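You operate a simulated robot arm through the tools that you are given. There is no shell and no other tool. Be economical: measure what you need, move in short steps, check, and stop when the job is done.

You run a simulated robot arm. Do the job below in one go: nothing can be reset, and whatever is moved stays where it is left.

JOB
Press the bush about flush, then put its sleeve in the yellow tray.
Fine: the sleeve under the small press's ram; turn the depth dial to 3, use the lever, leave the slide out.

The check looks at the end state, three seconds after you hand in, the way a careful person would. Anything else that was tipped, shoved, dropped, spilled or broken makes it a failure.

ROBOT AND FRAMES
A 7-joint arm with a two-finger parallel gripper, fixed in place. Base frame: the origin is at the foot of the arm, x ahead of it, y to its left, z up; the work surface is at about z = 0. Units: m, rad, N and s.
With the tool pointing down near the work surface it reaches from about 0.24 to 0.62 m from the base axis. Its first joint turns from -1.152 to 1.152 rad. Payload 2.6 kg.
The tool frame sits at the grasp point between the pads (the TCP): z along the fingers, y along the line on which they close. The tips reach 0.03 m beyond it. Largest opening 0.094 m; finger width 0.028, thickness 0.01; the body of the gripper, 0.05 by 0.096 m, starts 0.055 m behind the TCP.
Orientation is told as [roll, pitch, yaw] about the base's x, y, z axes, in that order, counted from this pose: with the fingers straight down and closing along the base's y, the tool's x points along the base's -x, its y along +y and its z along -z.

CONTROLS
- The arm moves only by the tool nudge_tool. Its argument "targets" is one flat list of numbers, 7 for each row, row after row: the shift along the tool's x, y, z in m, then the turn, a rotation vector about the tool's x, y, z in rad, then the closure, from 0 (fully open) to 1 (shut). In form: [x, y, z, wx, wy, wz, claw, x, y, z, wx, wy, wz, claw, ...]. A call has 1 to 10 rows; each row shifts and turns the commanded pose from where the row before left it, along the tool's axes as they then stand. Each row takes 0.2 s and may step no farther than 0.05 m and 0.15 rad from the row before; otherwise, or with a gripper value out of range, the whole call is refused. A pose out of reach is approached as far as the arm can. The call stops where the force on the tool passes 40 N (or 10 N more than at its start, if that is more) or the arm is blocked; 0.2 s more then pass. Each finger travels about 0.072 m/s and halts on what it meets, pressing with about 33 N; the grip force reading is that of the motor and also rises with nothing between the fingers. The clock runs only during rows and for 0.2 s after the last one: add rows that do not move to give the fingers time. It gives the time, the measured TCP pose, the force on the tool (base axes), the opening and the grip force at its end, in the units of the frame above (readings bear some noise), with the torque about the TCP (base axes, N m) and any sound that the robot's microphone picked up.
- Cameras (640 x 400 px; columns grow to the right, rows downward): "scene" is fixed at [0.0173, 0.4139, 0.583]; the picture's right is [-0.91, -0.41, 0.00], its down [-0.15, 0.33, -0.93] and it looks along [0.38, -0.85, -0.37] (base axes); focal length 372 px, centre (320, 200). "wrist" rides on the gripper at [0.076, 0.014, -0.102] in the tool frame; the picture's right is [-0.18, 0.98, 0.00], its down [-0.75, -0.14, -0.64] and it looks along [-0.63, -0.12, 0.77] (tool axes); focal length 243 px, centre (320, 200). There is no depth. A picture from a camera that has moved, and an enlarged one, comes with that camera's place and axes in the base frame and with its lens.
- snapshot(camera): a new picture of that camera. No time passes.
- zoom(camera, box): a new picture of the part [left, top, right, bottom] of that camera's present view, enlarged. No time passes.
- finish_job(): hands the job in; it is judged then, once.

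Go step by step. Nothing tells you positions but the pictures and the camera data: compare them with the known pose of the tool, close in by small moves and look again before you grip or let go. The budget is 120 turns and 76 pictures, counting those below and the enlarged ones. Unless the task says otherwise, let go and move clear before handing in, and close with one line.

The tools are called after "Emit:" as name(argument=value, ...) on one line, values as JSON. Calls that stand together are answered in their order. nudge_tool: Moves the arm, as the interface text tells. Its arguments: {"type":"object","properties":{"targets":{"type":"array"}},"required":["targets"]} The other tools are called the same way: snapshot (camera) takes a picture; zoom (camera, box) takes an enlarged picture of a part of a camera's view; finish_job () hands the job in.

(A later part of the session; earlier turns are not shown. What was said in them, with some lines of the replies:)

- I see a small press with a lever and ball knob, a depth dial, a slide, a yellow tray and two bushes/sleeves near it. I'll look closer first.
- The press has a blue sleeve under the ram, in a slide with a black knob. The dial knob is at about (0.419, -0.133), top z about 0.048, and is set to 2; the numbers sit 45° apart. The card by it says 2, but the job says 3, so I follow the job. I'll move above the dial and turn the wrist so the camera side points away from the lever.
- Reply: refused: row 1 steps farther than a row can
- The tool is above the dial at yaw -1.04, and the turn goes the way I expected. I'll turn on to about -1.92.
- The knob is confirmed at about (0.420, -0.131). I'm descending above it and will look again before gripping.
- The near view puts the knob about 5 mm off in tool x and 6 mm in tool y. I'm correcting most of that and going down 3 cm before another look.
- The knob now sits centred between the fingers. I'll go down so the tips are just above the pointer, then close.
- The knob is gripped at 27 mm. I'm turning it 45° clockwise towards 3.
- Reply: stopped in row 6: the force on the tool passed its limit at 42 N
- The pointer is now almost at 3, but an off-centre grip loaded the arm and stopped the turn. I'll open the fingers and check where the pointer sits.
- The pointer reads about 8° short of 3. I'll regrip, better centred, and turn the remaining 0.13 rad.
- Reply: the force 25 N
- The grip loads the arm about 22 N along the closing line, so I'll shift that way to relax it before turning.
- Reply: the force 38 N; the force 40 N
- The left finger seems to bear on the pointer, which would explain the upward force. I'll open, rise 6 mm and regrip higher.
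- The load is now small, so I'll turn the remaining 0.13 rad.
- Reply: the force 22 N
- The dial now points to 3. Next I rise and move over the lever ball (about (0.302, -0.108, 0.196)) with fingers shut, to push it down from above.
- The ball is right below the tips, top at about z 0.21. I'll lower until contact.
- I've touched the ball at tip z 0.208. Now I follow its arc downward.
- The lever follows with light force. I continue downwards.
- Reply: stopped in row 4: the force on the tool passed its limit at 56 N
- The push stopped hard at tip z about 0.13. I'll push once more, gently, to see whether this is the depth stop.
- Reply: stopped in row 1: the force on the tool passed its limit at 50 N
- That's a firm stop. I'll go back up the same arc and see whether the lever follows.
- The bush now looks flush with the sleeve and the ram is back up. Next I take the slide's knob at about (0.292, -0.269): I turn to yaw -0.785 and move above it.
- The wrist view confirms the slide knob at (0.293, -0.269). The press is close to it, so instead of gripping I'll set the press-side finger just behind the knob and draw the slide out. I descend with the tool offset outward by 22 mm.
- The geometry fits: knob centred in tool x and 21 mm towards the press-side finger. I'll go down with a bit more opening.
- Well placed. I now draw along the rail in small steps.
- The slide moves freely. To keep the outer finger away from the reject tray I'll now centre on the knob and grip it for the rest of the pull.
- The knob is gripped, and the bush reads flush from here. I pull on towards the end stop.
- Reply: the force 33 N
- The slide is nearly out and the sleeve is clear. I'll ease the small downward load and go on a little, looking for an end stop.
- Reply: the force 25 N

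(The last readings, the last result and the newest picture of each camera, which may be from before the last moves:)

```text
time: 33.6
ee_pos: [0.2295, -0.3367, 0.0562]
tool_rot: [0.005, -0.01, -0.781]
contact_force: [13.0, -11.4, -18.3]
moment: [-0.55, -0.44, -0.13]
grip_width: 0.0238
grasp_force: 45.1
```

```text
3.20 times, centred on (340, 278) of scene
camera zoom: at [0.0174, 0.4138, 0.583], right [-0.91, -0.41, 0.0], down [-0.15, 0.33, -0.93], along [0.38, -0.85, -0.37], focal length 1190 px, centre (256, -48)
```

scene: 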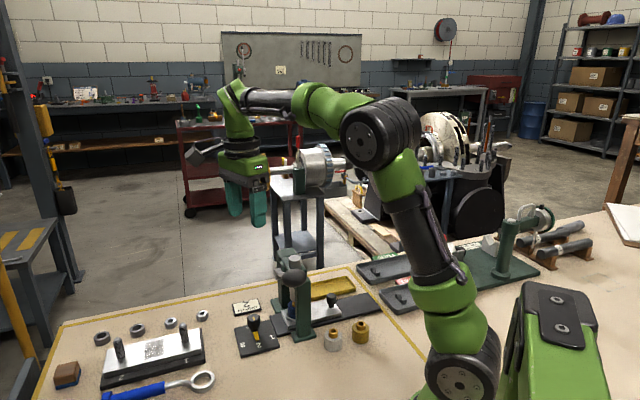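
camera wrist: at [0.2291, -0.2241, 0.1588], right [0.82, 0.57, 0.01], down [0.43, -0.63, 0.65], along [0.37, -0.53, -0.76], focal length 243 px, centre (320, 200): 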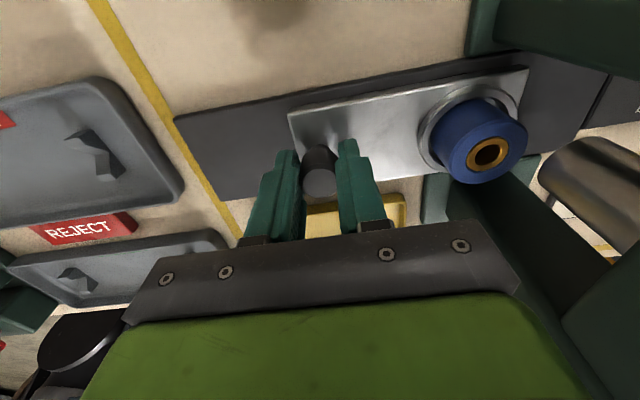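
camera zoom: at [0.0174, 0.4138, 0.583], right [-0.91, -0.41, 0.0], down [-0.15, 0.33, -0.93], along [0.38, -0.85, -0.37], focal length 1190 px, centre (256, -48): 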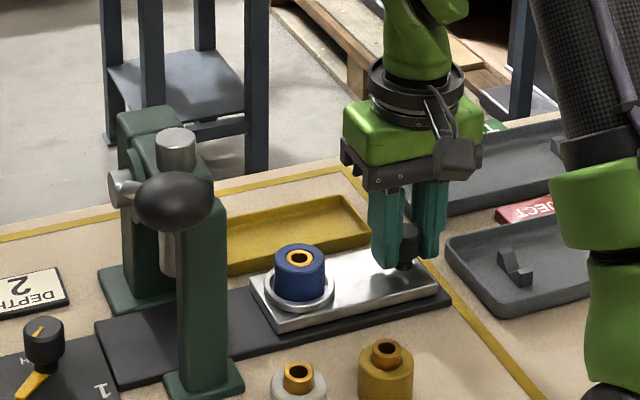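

Emit:
nudge_tool(targets=[0, -0.004, 0, 0, 0, 0, 0.8, 0, -0.004, 0, 0, 0, 0, 0.8])

```text
time: 34.2
ee_pos: [0.2211, -0.3425, 0.0585]
tool_rot: [0.006, -0.005, -0.782]
contact_force: [12.1, -12.3, -28.7]
moment: [-0.36, -0.13, -0.02]
grip_width: 0.0236
grasp_force: 44.2
```

About 0.10 m of travel: the slide is out. I let go and rise to look at the sleeve.

Emit:
nudge_tool(targets=[0, 0, 0, 0, 0, 0, 0.6, 0, 0, 0, 0, 0, 0, 0.45, 0, 0, -0.04, 0, 0, 0, 0.4, 0, 0, -0.045, 0, 0, 0, 0.2, 0, 0, -0.045, 0, 0, 0, 0.1, 0, 0, 0, 0, 0, 0, 0.1])

Emit:
snapshot(camera="wrist")

Emit:
zoom(camera="scene", box=[240, 235, 400, 335])

```text
time: 35.6
ee_pos: [0.2189, -0.3415, 0.1859]
tool_rot: [0.006, -0.008, -0.787]
contact_force: [-0.6, 0.7, 0.3]
moment: [-0.01, 0.0, 0.01]
grip_width: 0.0845
grasp_force: 0.1
```

```text
34 pictures are left
camera wrist: at [0.1737, -0.2761, 0.2869], right [0.82, 0.57, 0.01], down [0.43, -0.63, 0.65], along [0.37, -0.53, -0.76], focal length 243 px, centre (320, 200)
```

wrist: 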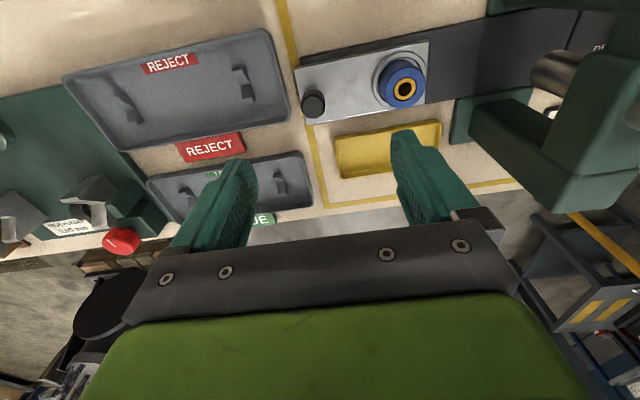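

```text
4.00 times, centred on (320, 285) of scene
camera zoom: at [0.0173, 0.4139, 0.583], right [-0.91, -0.41, 0.0], down [-0.15, 0.33, -0.93], along [0.38, -0.85, -0.37], focal length 1487 px, centre (320, -140)
```

zoom: 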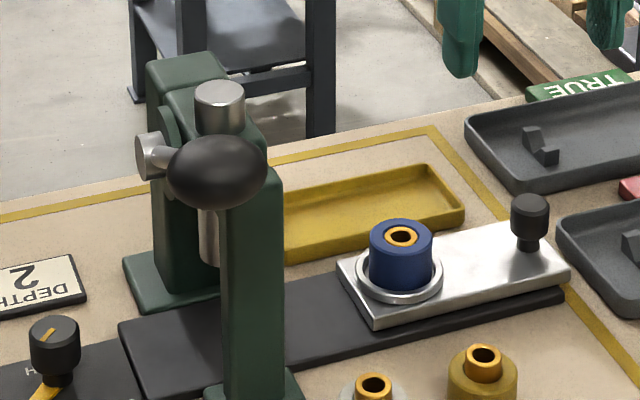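

The slide is fully out. I place the blue sleeve at about (0.278, -0.287), top z 0.044, diameter about 37 mm. I move above it and look closely.

Emit:
nudge_tool(targets=[-0.001, 0.027, 0, 0, 0, 0, 0.35, -0.001, 0.027, 0, 0, 0, 0, 0.35, -0.001, 0.0266, 0, 0, 0, 0, 0.35, 0, 0, 0.04, 0, 0, 0, 0.35, 0, 0, 0.04, 0, 0, 0, 0.35, 0, 0, 0, 0, 0, 0, 0.35])

Emit:
snapshot(camera="wrist")

Emit:
zoom(camera="scene", box=[300, 260, 380, 310])

```text
time: 37.0
ee_pos: [0.2786, -0.2888, 0.1072]
tool_rot: [0.006, -0.008, -0.787]
contact_force: [-0.3, 0.5, 0.3]
moment: [0.0, 0.01, 0.05]
grip_width: 0.0608
grasp_force: 0.0
```

```text
32 pictures are left
camera wrist: at [0.234, -0.2238, 0.2078], right [0.82, 0.57, 0.01], down [0.43, -0.63, 0.65], along [0.37, -0.53, -0.76], focal length 243 px, centre (320, 200)
```

wrist: 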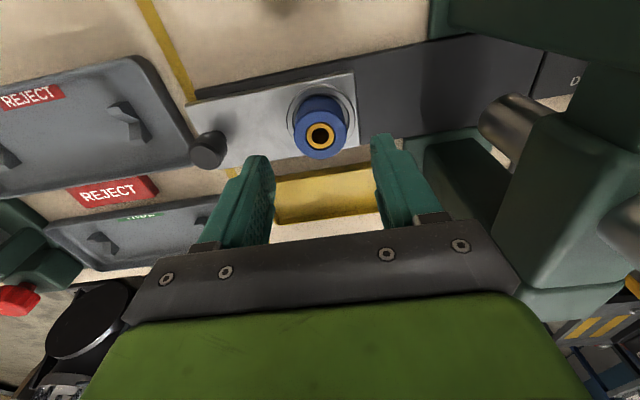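

```text
8.00 times, centred on (340, 285) of scene
camera zoom: at [0.0173, 0.4139, 0.583], right [-0.91, -0.41, 0.0], down [-0.15, 0.33, -0.93], along [0.38, -0.85, -0.37], focal length 2974 px, centre (160, -480)
```

zoom: 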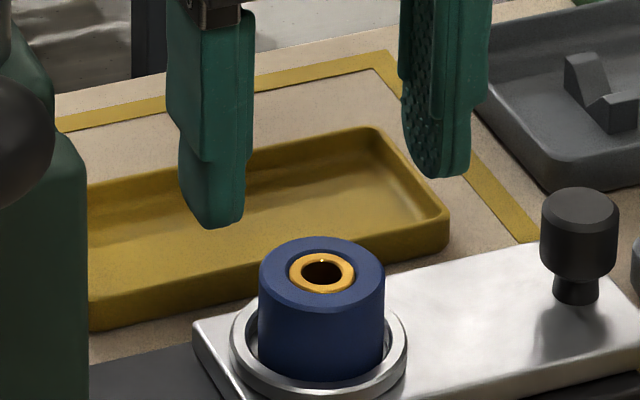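

The sleeve is centred between the fingers. I lower so the tips stay just above the ring, then grip.

Emit:
nudge_tool(targets=[0, 0, 0.03, 0, 0, 0, 0.35, 0, 0, 0.02, 0, 0, 0, 0.35, 0, 0, 0, 0, 0, 0, 0.5, 0, 0, 0, 0, 0, 0, 0.7, 0, 0, 0, 0, 0, 0, 0.7, 0, 0, 0, 0, 0, 0, 0.7])

Emit:
zoom(camera="scene", box=[280, 240, 400, 315])

```text
time: 38.4
ee_pos: [0.2801, -0.2871, 0.0569]
tool_rot: [0.005, -0.009, -0.786]
contact_force: [-0.4, -0.4, -0.4]
moment: [-0.04, 0.03, 0.03]
grip_width: 0.0368
grasp_force: 32.8
```

```text
5.33 times, centred on (340, 278) of scene
camera zoom: at [0.0173, 0.4139, 0.583], right [-0.91, -0.41, 0.0], down [-0.15, 0.33, -0.93], along [0.38, -0.85, -0.37], focal length 1983 px, centre (213, -213)
```

zoom: 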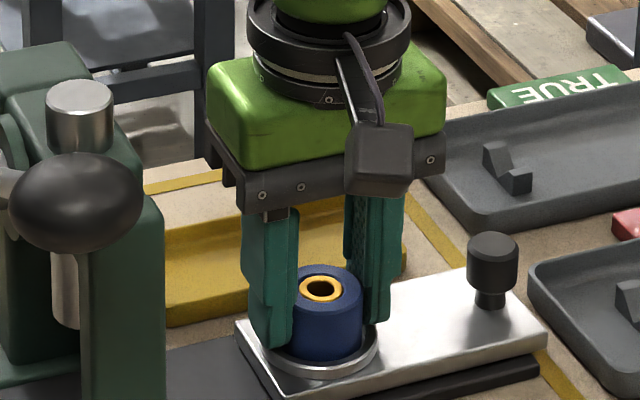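

Gripped at 36.8 mm. I lift the sleeve straight up and carry it over the yellow tray, centred near (0.333, -0.352).

Emit:
nudge_tool(targets=[0, 0, -0.015, 0, 0, 0, 0.7, 0, 0, -0.025, 0, 0, 0, 0.7, 0, 0, -0.03, 0, 0, 0, 0.7, -0.021, -0.006, 0, 0, 0, 0, 0.7, -0.021, -0.006, 0, 0, 0, 0, 0.7, -0.021, -0.006, 0, 0, 0, 0, 0.7, -0.021, -0.0054, 0, 0, 0, 0, 0.7, 0, 0, 0, 0, 0, 0, 0.7])

Emit:
snapshot(camera="wrist")

Emit:
zoom(camera="scene", box=[260, 215, 420, 315])

```text
time: 40.2
ee_pos: [0.3215, -0.3617, 0.1289]
tool_rot: [0.005, -0.006, -0.784]
contact_force: [0.0, 0.0, -2.6]
moment: [-0.01, -0.01, 0.01]
grip_width: 0.0367
grasp_force: 33.0
```

```text
29 pictures are left
camera wrist: at [0.2772, -0.2975, 0.2298], right [0.82, 0.57, 0.01], down [0.43, -0.63, 0.65], along [0.37, -0.53, -0.76], focal length 243 px, centre (320, 200)
```

wrist: 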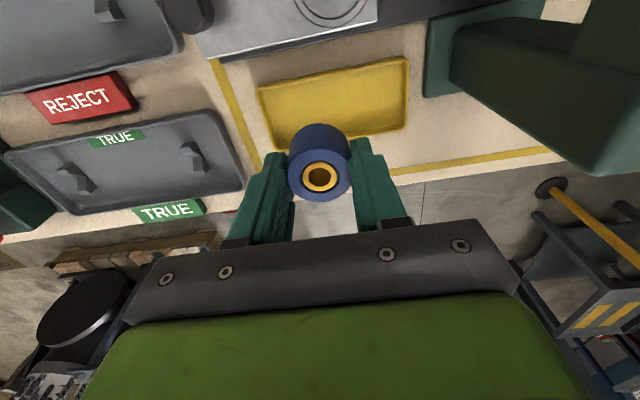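

```text
4.00 times, centred on (340, 265) of scene
camera zoom: at [0.0173, 0.4139, 0.583], right [-0.91, -0.41, 0.0], down [-0.15, 0.33, -0.93], along [0.38, -0.85, -0.37], focal length 1487 px, centre (240, -60)
```

zoom: 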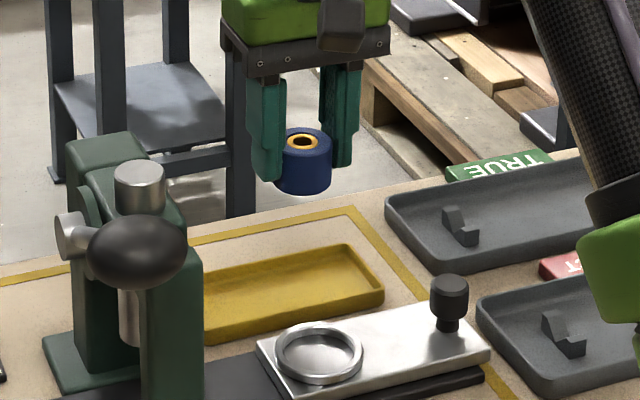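

The sleeve is centred over the tray's width. I lower it most of the way and check.

Emit:
nudge_tool(targets=[0.001, 0, 0.03, 0, 0, 0, 0.7, 0, 0, 0.03, 0, 0, 0, 0.7, 0, 0, 0.01, 0, 0, 0, 0.7, 0, 0, 0, 0, 0, 0, 0.7])

Emit:
zoom(camera="scene", box=[280, 240, 380, 303])

Emit:
snapshot(camera="wrist")

```text
time: 41.2
ee_pos: [0.3225, -0.3618, 0.0587]
tool_rot: [0.005, -0.008, -0.785]
contact_force: [-0.1, -0.4, -2.6]
moment: [0.02, -0.01, 0.02]
grip_width: 0.0368
grasp_force: 32.7
```

```text
6.35 times, centred on (330, 272) of scene
camera zoom: at [0.0173, 0.4139, 0.583], right [-0.91, -0.41, 0.0], down [-0.15, 0.33, -0.93], along [0.38, -0.85, -0.37], focal length 2361 px, centre (256, -254)
```

zoom: 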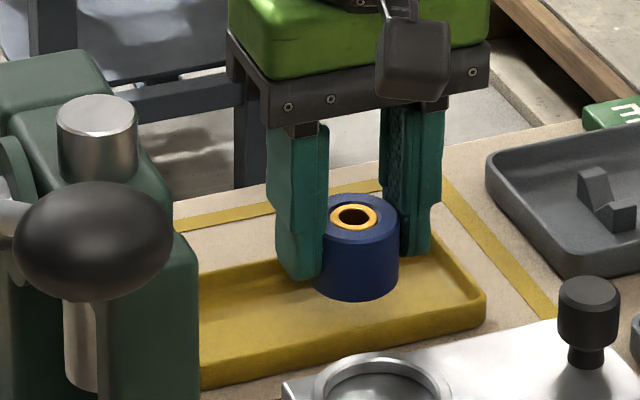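

```text
26 pictures are left
camera wrist: at [0.2768, -0.2971, 0.1595], right [0.83, 0.56, 0.01], down [0.43, -0.63, 0.65], along [0.37, -0.53, -0.76], focal length 243 px, centre (320, 200)
```

wrist: 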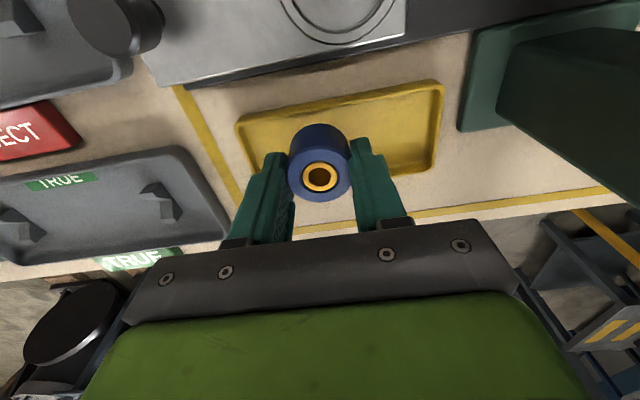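

Emit:
nudge_tool(targets=[0, 0, 0.003, 0, 0, 0, 0.7, 0, 0, 0.003, 0, 0, 0, 0.7])

Emit:
nudge_tool(targets=[0, 0, 0.002, 0, 0, 0, 0.7, 0, 0, 0.001, 0, 0, 0, 0.7])

Emit:
zoom(camera="scene", box=[280, 240, 380, 303])

```text
time: 41.8
ee_pos: [0.323, -0.3627, 0.0521]
tool_rot: [0.006, -0.01, -0.786]
contact_force: [0.3, 0.4, -2.8]
moment: [-0.04, -0.03, 0.01]
grip_width: 0.0367
grasp_force: 32.9
```

```text
time: 42.4
ee_pos: [0.323, -0.3615, 0.0491]
tool_rot: [0.005, -0.007, -0.785]
contact_force: [-0.6, -0.4, -2.4]
moment: [0.01, -0.02, 0.03]
grip_width: 0.0369
grasp_force: 33.0
```

```text
6.35 times, centred on (330, 272) of scene
camera zoom: at [0.0173, 0.4139, 0.583], right [-0.91, -0.41, 0.0], down [-0.15, 0.33, -0.93], along [0.38, -0.85, -0.37], focal length 2361 px, centre (256, -254)
```

zoom: 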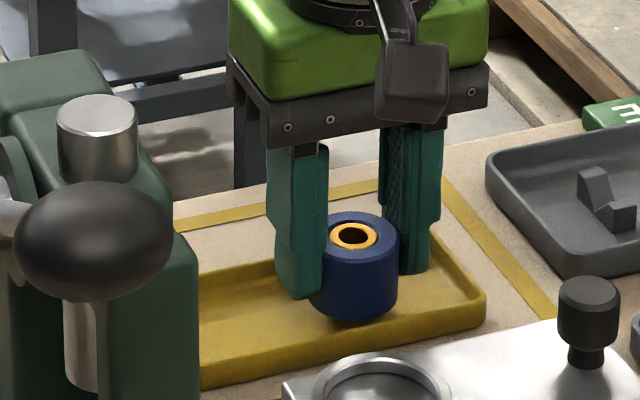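

It's still just above the floor; a few more millimetres.

Emit:
nudge_tool(targets=[0, 0, 0.002, 0, 0, 0, 0.7, 0, 0, 0.001, 0, 0, 0, 0.7])

Emit:
nudge_tool(targets=[0, 0, 0.001, 0, 0, 0, 0.7, 0, 0, 0.001, 0, 0, 0, 0.7])

Emit:
zoom(camera="scene", box=[280, 240, 380, 303])

```text
time: 43.0
ee_pos: [0.3218, -0.3627, 0.0447]
tool_rot: [0.005, -0.008, -0.785]
contact_force: [0.4, 0.0, -2.5]
moment: [-0.03, 0.03, 0.01]
grip_width: 0.0369
grasp_force: 32.9
```

```text
time: 43.6
ee_pos: [0.3221, -0.3624, 0.0441]
tool_rot: [0.006, -0.009, -0.786]
contact_force: [-0.7, 0.7, -1.7]
moment: [-0.03, -0.02, 0.03]
grip_width: 0.0368
grasp_force: 33.5
```

```text
6.35 times, centred on (330, 272) of scene
camera zoom: at [0.0173, 0.4139, 0.583], right [-0.91, -0.41, 0.0], down [-0.15, 0.33, -0.93], along [0.38, -0.85, -0.37], focal length 2361 px, centre (256, -254)
```

zoom: 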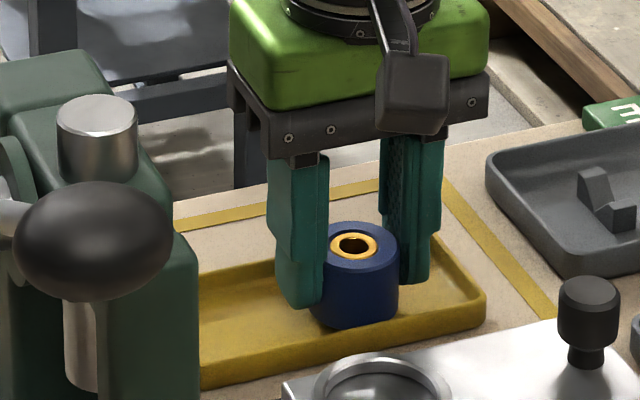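

Emit:
nudge_tool(targets=[0, 0, 0.001, 0, 0, 0, 0.7, 0, 0, 0.001, 0, 0, 0, 0.7])

```text
time: 44.2
ee_pos: [0.322, -0.3621, 0.0412]
tool_rot: [0.005, -0.01, -0.787]
contact_force: [0.5, 0.3, -1.7]
moment: [0.02, 0.02, 0.0]
grip_width: 0.0368
grasp_force: 32.7
```

Emit:
nudge_tool(targets=[0, 0, 0.001, 0, 0, 0, 0.7, 0, 0, 0.001, 0, 0, 0, 0.7])

Emit:
zoom(camera="scene", box=[300, 255, 360, 293])

```text
time: 44.8
ee_pos: [0.3217, -0.3634, 0.0415]
tool_rot: [0.007, -0.011, -0.785]
contact_force: [-1.2, 3.2, 9.8]
moment: [0.04, 0.27, -0.11]
grip_width: 0.037
grasp_force: 33.3
```

```text
10.53 times, centred on (330, 274) of scene
camera zoom: at [0.0173, 0.4139, 0.5829], right [-0.91, -0.41, 0.0], down [-0.15, 0.33, -0.93], along [0.38, -0.85, -0.37], focal length 3914 px, centre (215, -579)
```

zoom: 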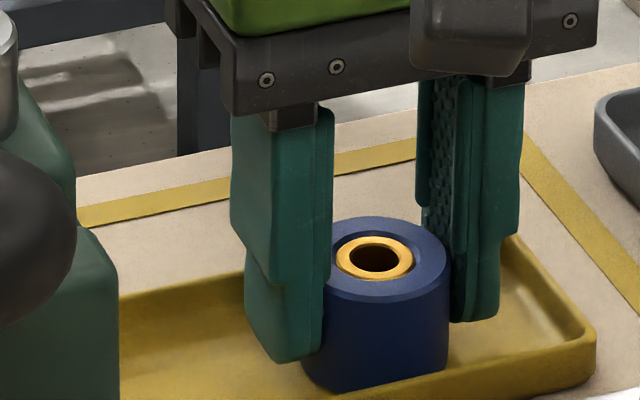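

Emit:
zoom(camera="wrist", box=[200, 60, 480, 235])

```text
2.29 times, centred on (340, 148) of wrist
camera zoom: at [0.2772, -0.298, 0.1426], right [0.83, 0.56, 0.01], down [0.43, -0.63, 0.65], along [0.37, -0.53, -0.76], focal length 555 px, centre (274, 320)
```

zoom: 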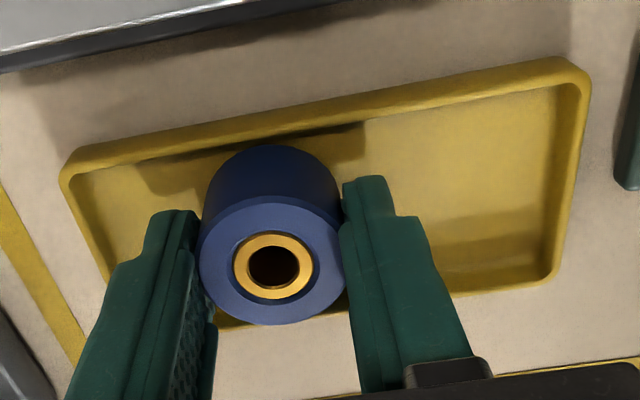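

The sleeve is on the tray floor within the walls. I relieve the pressure, let go and rise.

Emit:
nudge_tool(targets=[0, 0, -0.0008, 0, 0, 0, 0.7, 0, 0, 0, 0, 0, 0, 0.6, 0, 0, 0, 0, 0, 0, 0.45, 0, 0, 0, 0, 0, 0, 0.45])

Emit:
zoom(camera="scene", box=[280, 240, 380, 303])

```text
time: 45.8
ee_pos: [0.3224, -0.3628, 0.0413]
tool_rot: [0.005, -0.009, -0.784]
contact_force: [0.4, 0.6, 0.7]
moment: [-0.03, 0.03, 0.01]
grip_width: 0.0514
grasp_force: 0.0
```

```text
6.35 times, centred on (330, 272) of scene
camera zoom: at [0.0173, 0.4139, 0.583], right [-0.91, -0.41, 0.0], down [-0.15, 0.33, -0.93], along [0.38, -0.85, -0.37], focal length 2361 px, centre (256, -254)
```

zoom: 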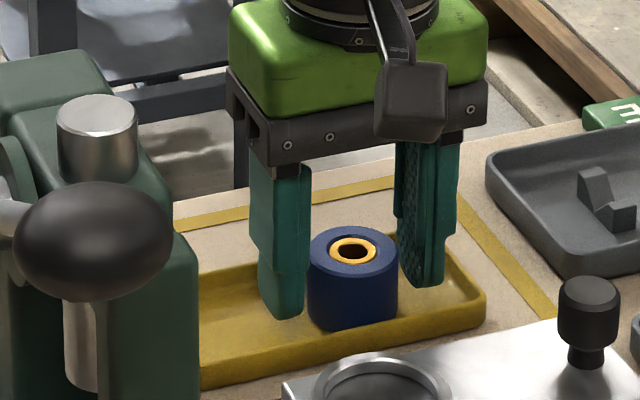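

The sleeve stands free in the tray. I rise straight up and take a last look.

Emit:
nudge_tool(targets=[0, 0, -0.03, 0, 0, 0, 0.45, 0, 0, -0.045, 0, 0, 0, 0.45, 0, 0, -0.045, 0, 0, 0, 0.45, 0, 0, -0.045, 0, 0, 0, 0.45, 0, 0, 0, 0, 0, 0, 0.45])

Emit:
snapshot(camera="scene")

Emit:
zoom(camera="scene", box=[220, 250, 400, 362])

Emit:
zoom(camera="wrist", box=[200, 0, 460, 162])

```text
time: 47.0
ee_pos: [0.3205, -0.3599, 0.2071]
tool_rot: [0.004, -0.008, -0.784]
contact_force: [-0.6, 0.2, -0.2]
moment: [-0.02, -0.01, 0.01]
grip_width: 0.0515
grasp_force: 0.1
```

```text
20 pictures are left
```

scene: 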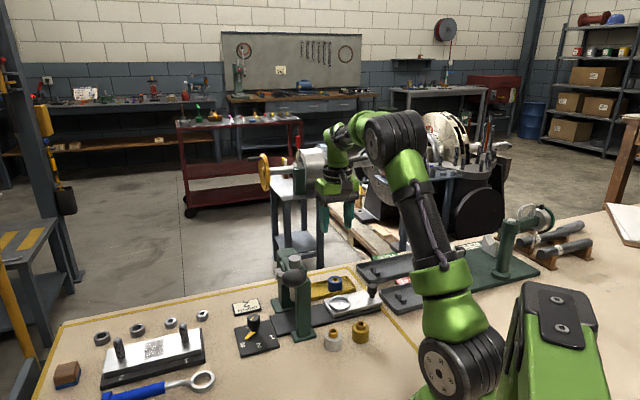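

```text
3.56 times, centred on (310, 306) of scene
camera zoom: at [0.0173, 0.4139, 0.583], right [-0.91, -0.41, 0.0], down [-0.15, 0.33, -0.93], along [0.38, -0.85, -0.37], focal length 1322 px, centre (356, -177)
```

zoom: 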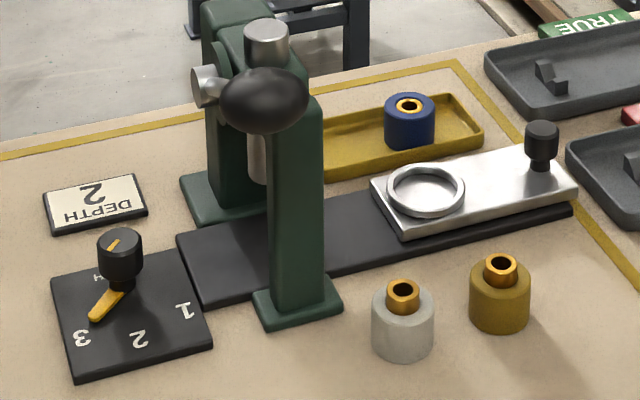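

```text
2.46 times, centred on (330, 81) of wrist
camera zoom: at [0.2755, -0.295, 0.3089], right [0.82, 0.57, 0.01], down [0.43, -0.63, 0.65], along [0.37, -0.53, -0.76], focal length 597 px, centre (295, 493)
```

zoom: 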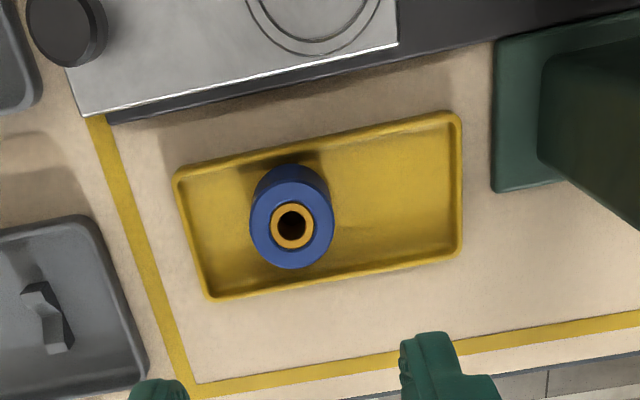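

Everything is in place. One last check that the bush sits flush.

Emit:
zoom(camera="scene", box=[322, 270, 350, 296])

```text
15.38 times, centred on (336, 283) of scene
camera zoom: at [0.0173, 0.4139, 0.583], right [-0.91, -0.41, 0.0], down [-0.15, 0.33, -0.93], along [0.38, -0.85, -0.37], focal length 5720 px, centre (74, -1077)
```

zoom: 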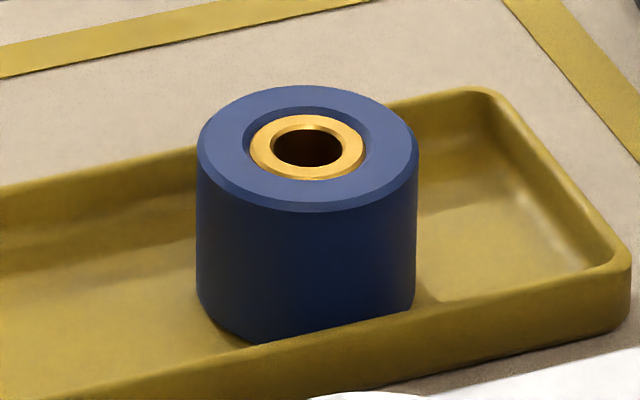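

The bush is about flush, the sleeve stands in the yellow tray, the dial is at 3 and the slide is out. I hand in now.

Emit:
finish_job()

```text
The job is handed in.
```

The bush is pressed about flush and its blue sleeve stands in the yellow tray, with the depth dial on 3, the lever back up and the slide left out; the card by the dial says depth 2, but I followed your 3.
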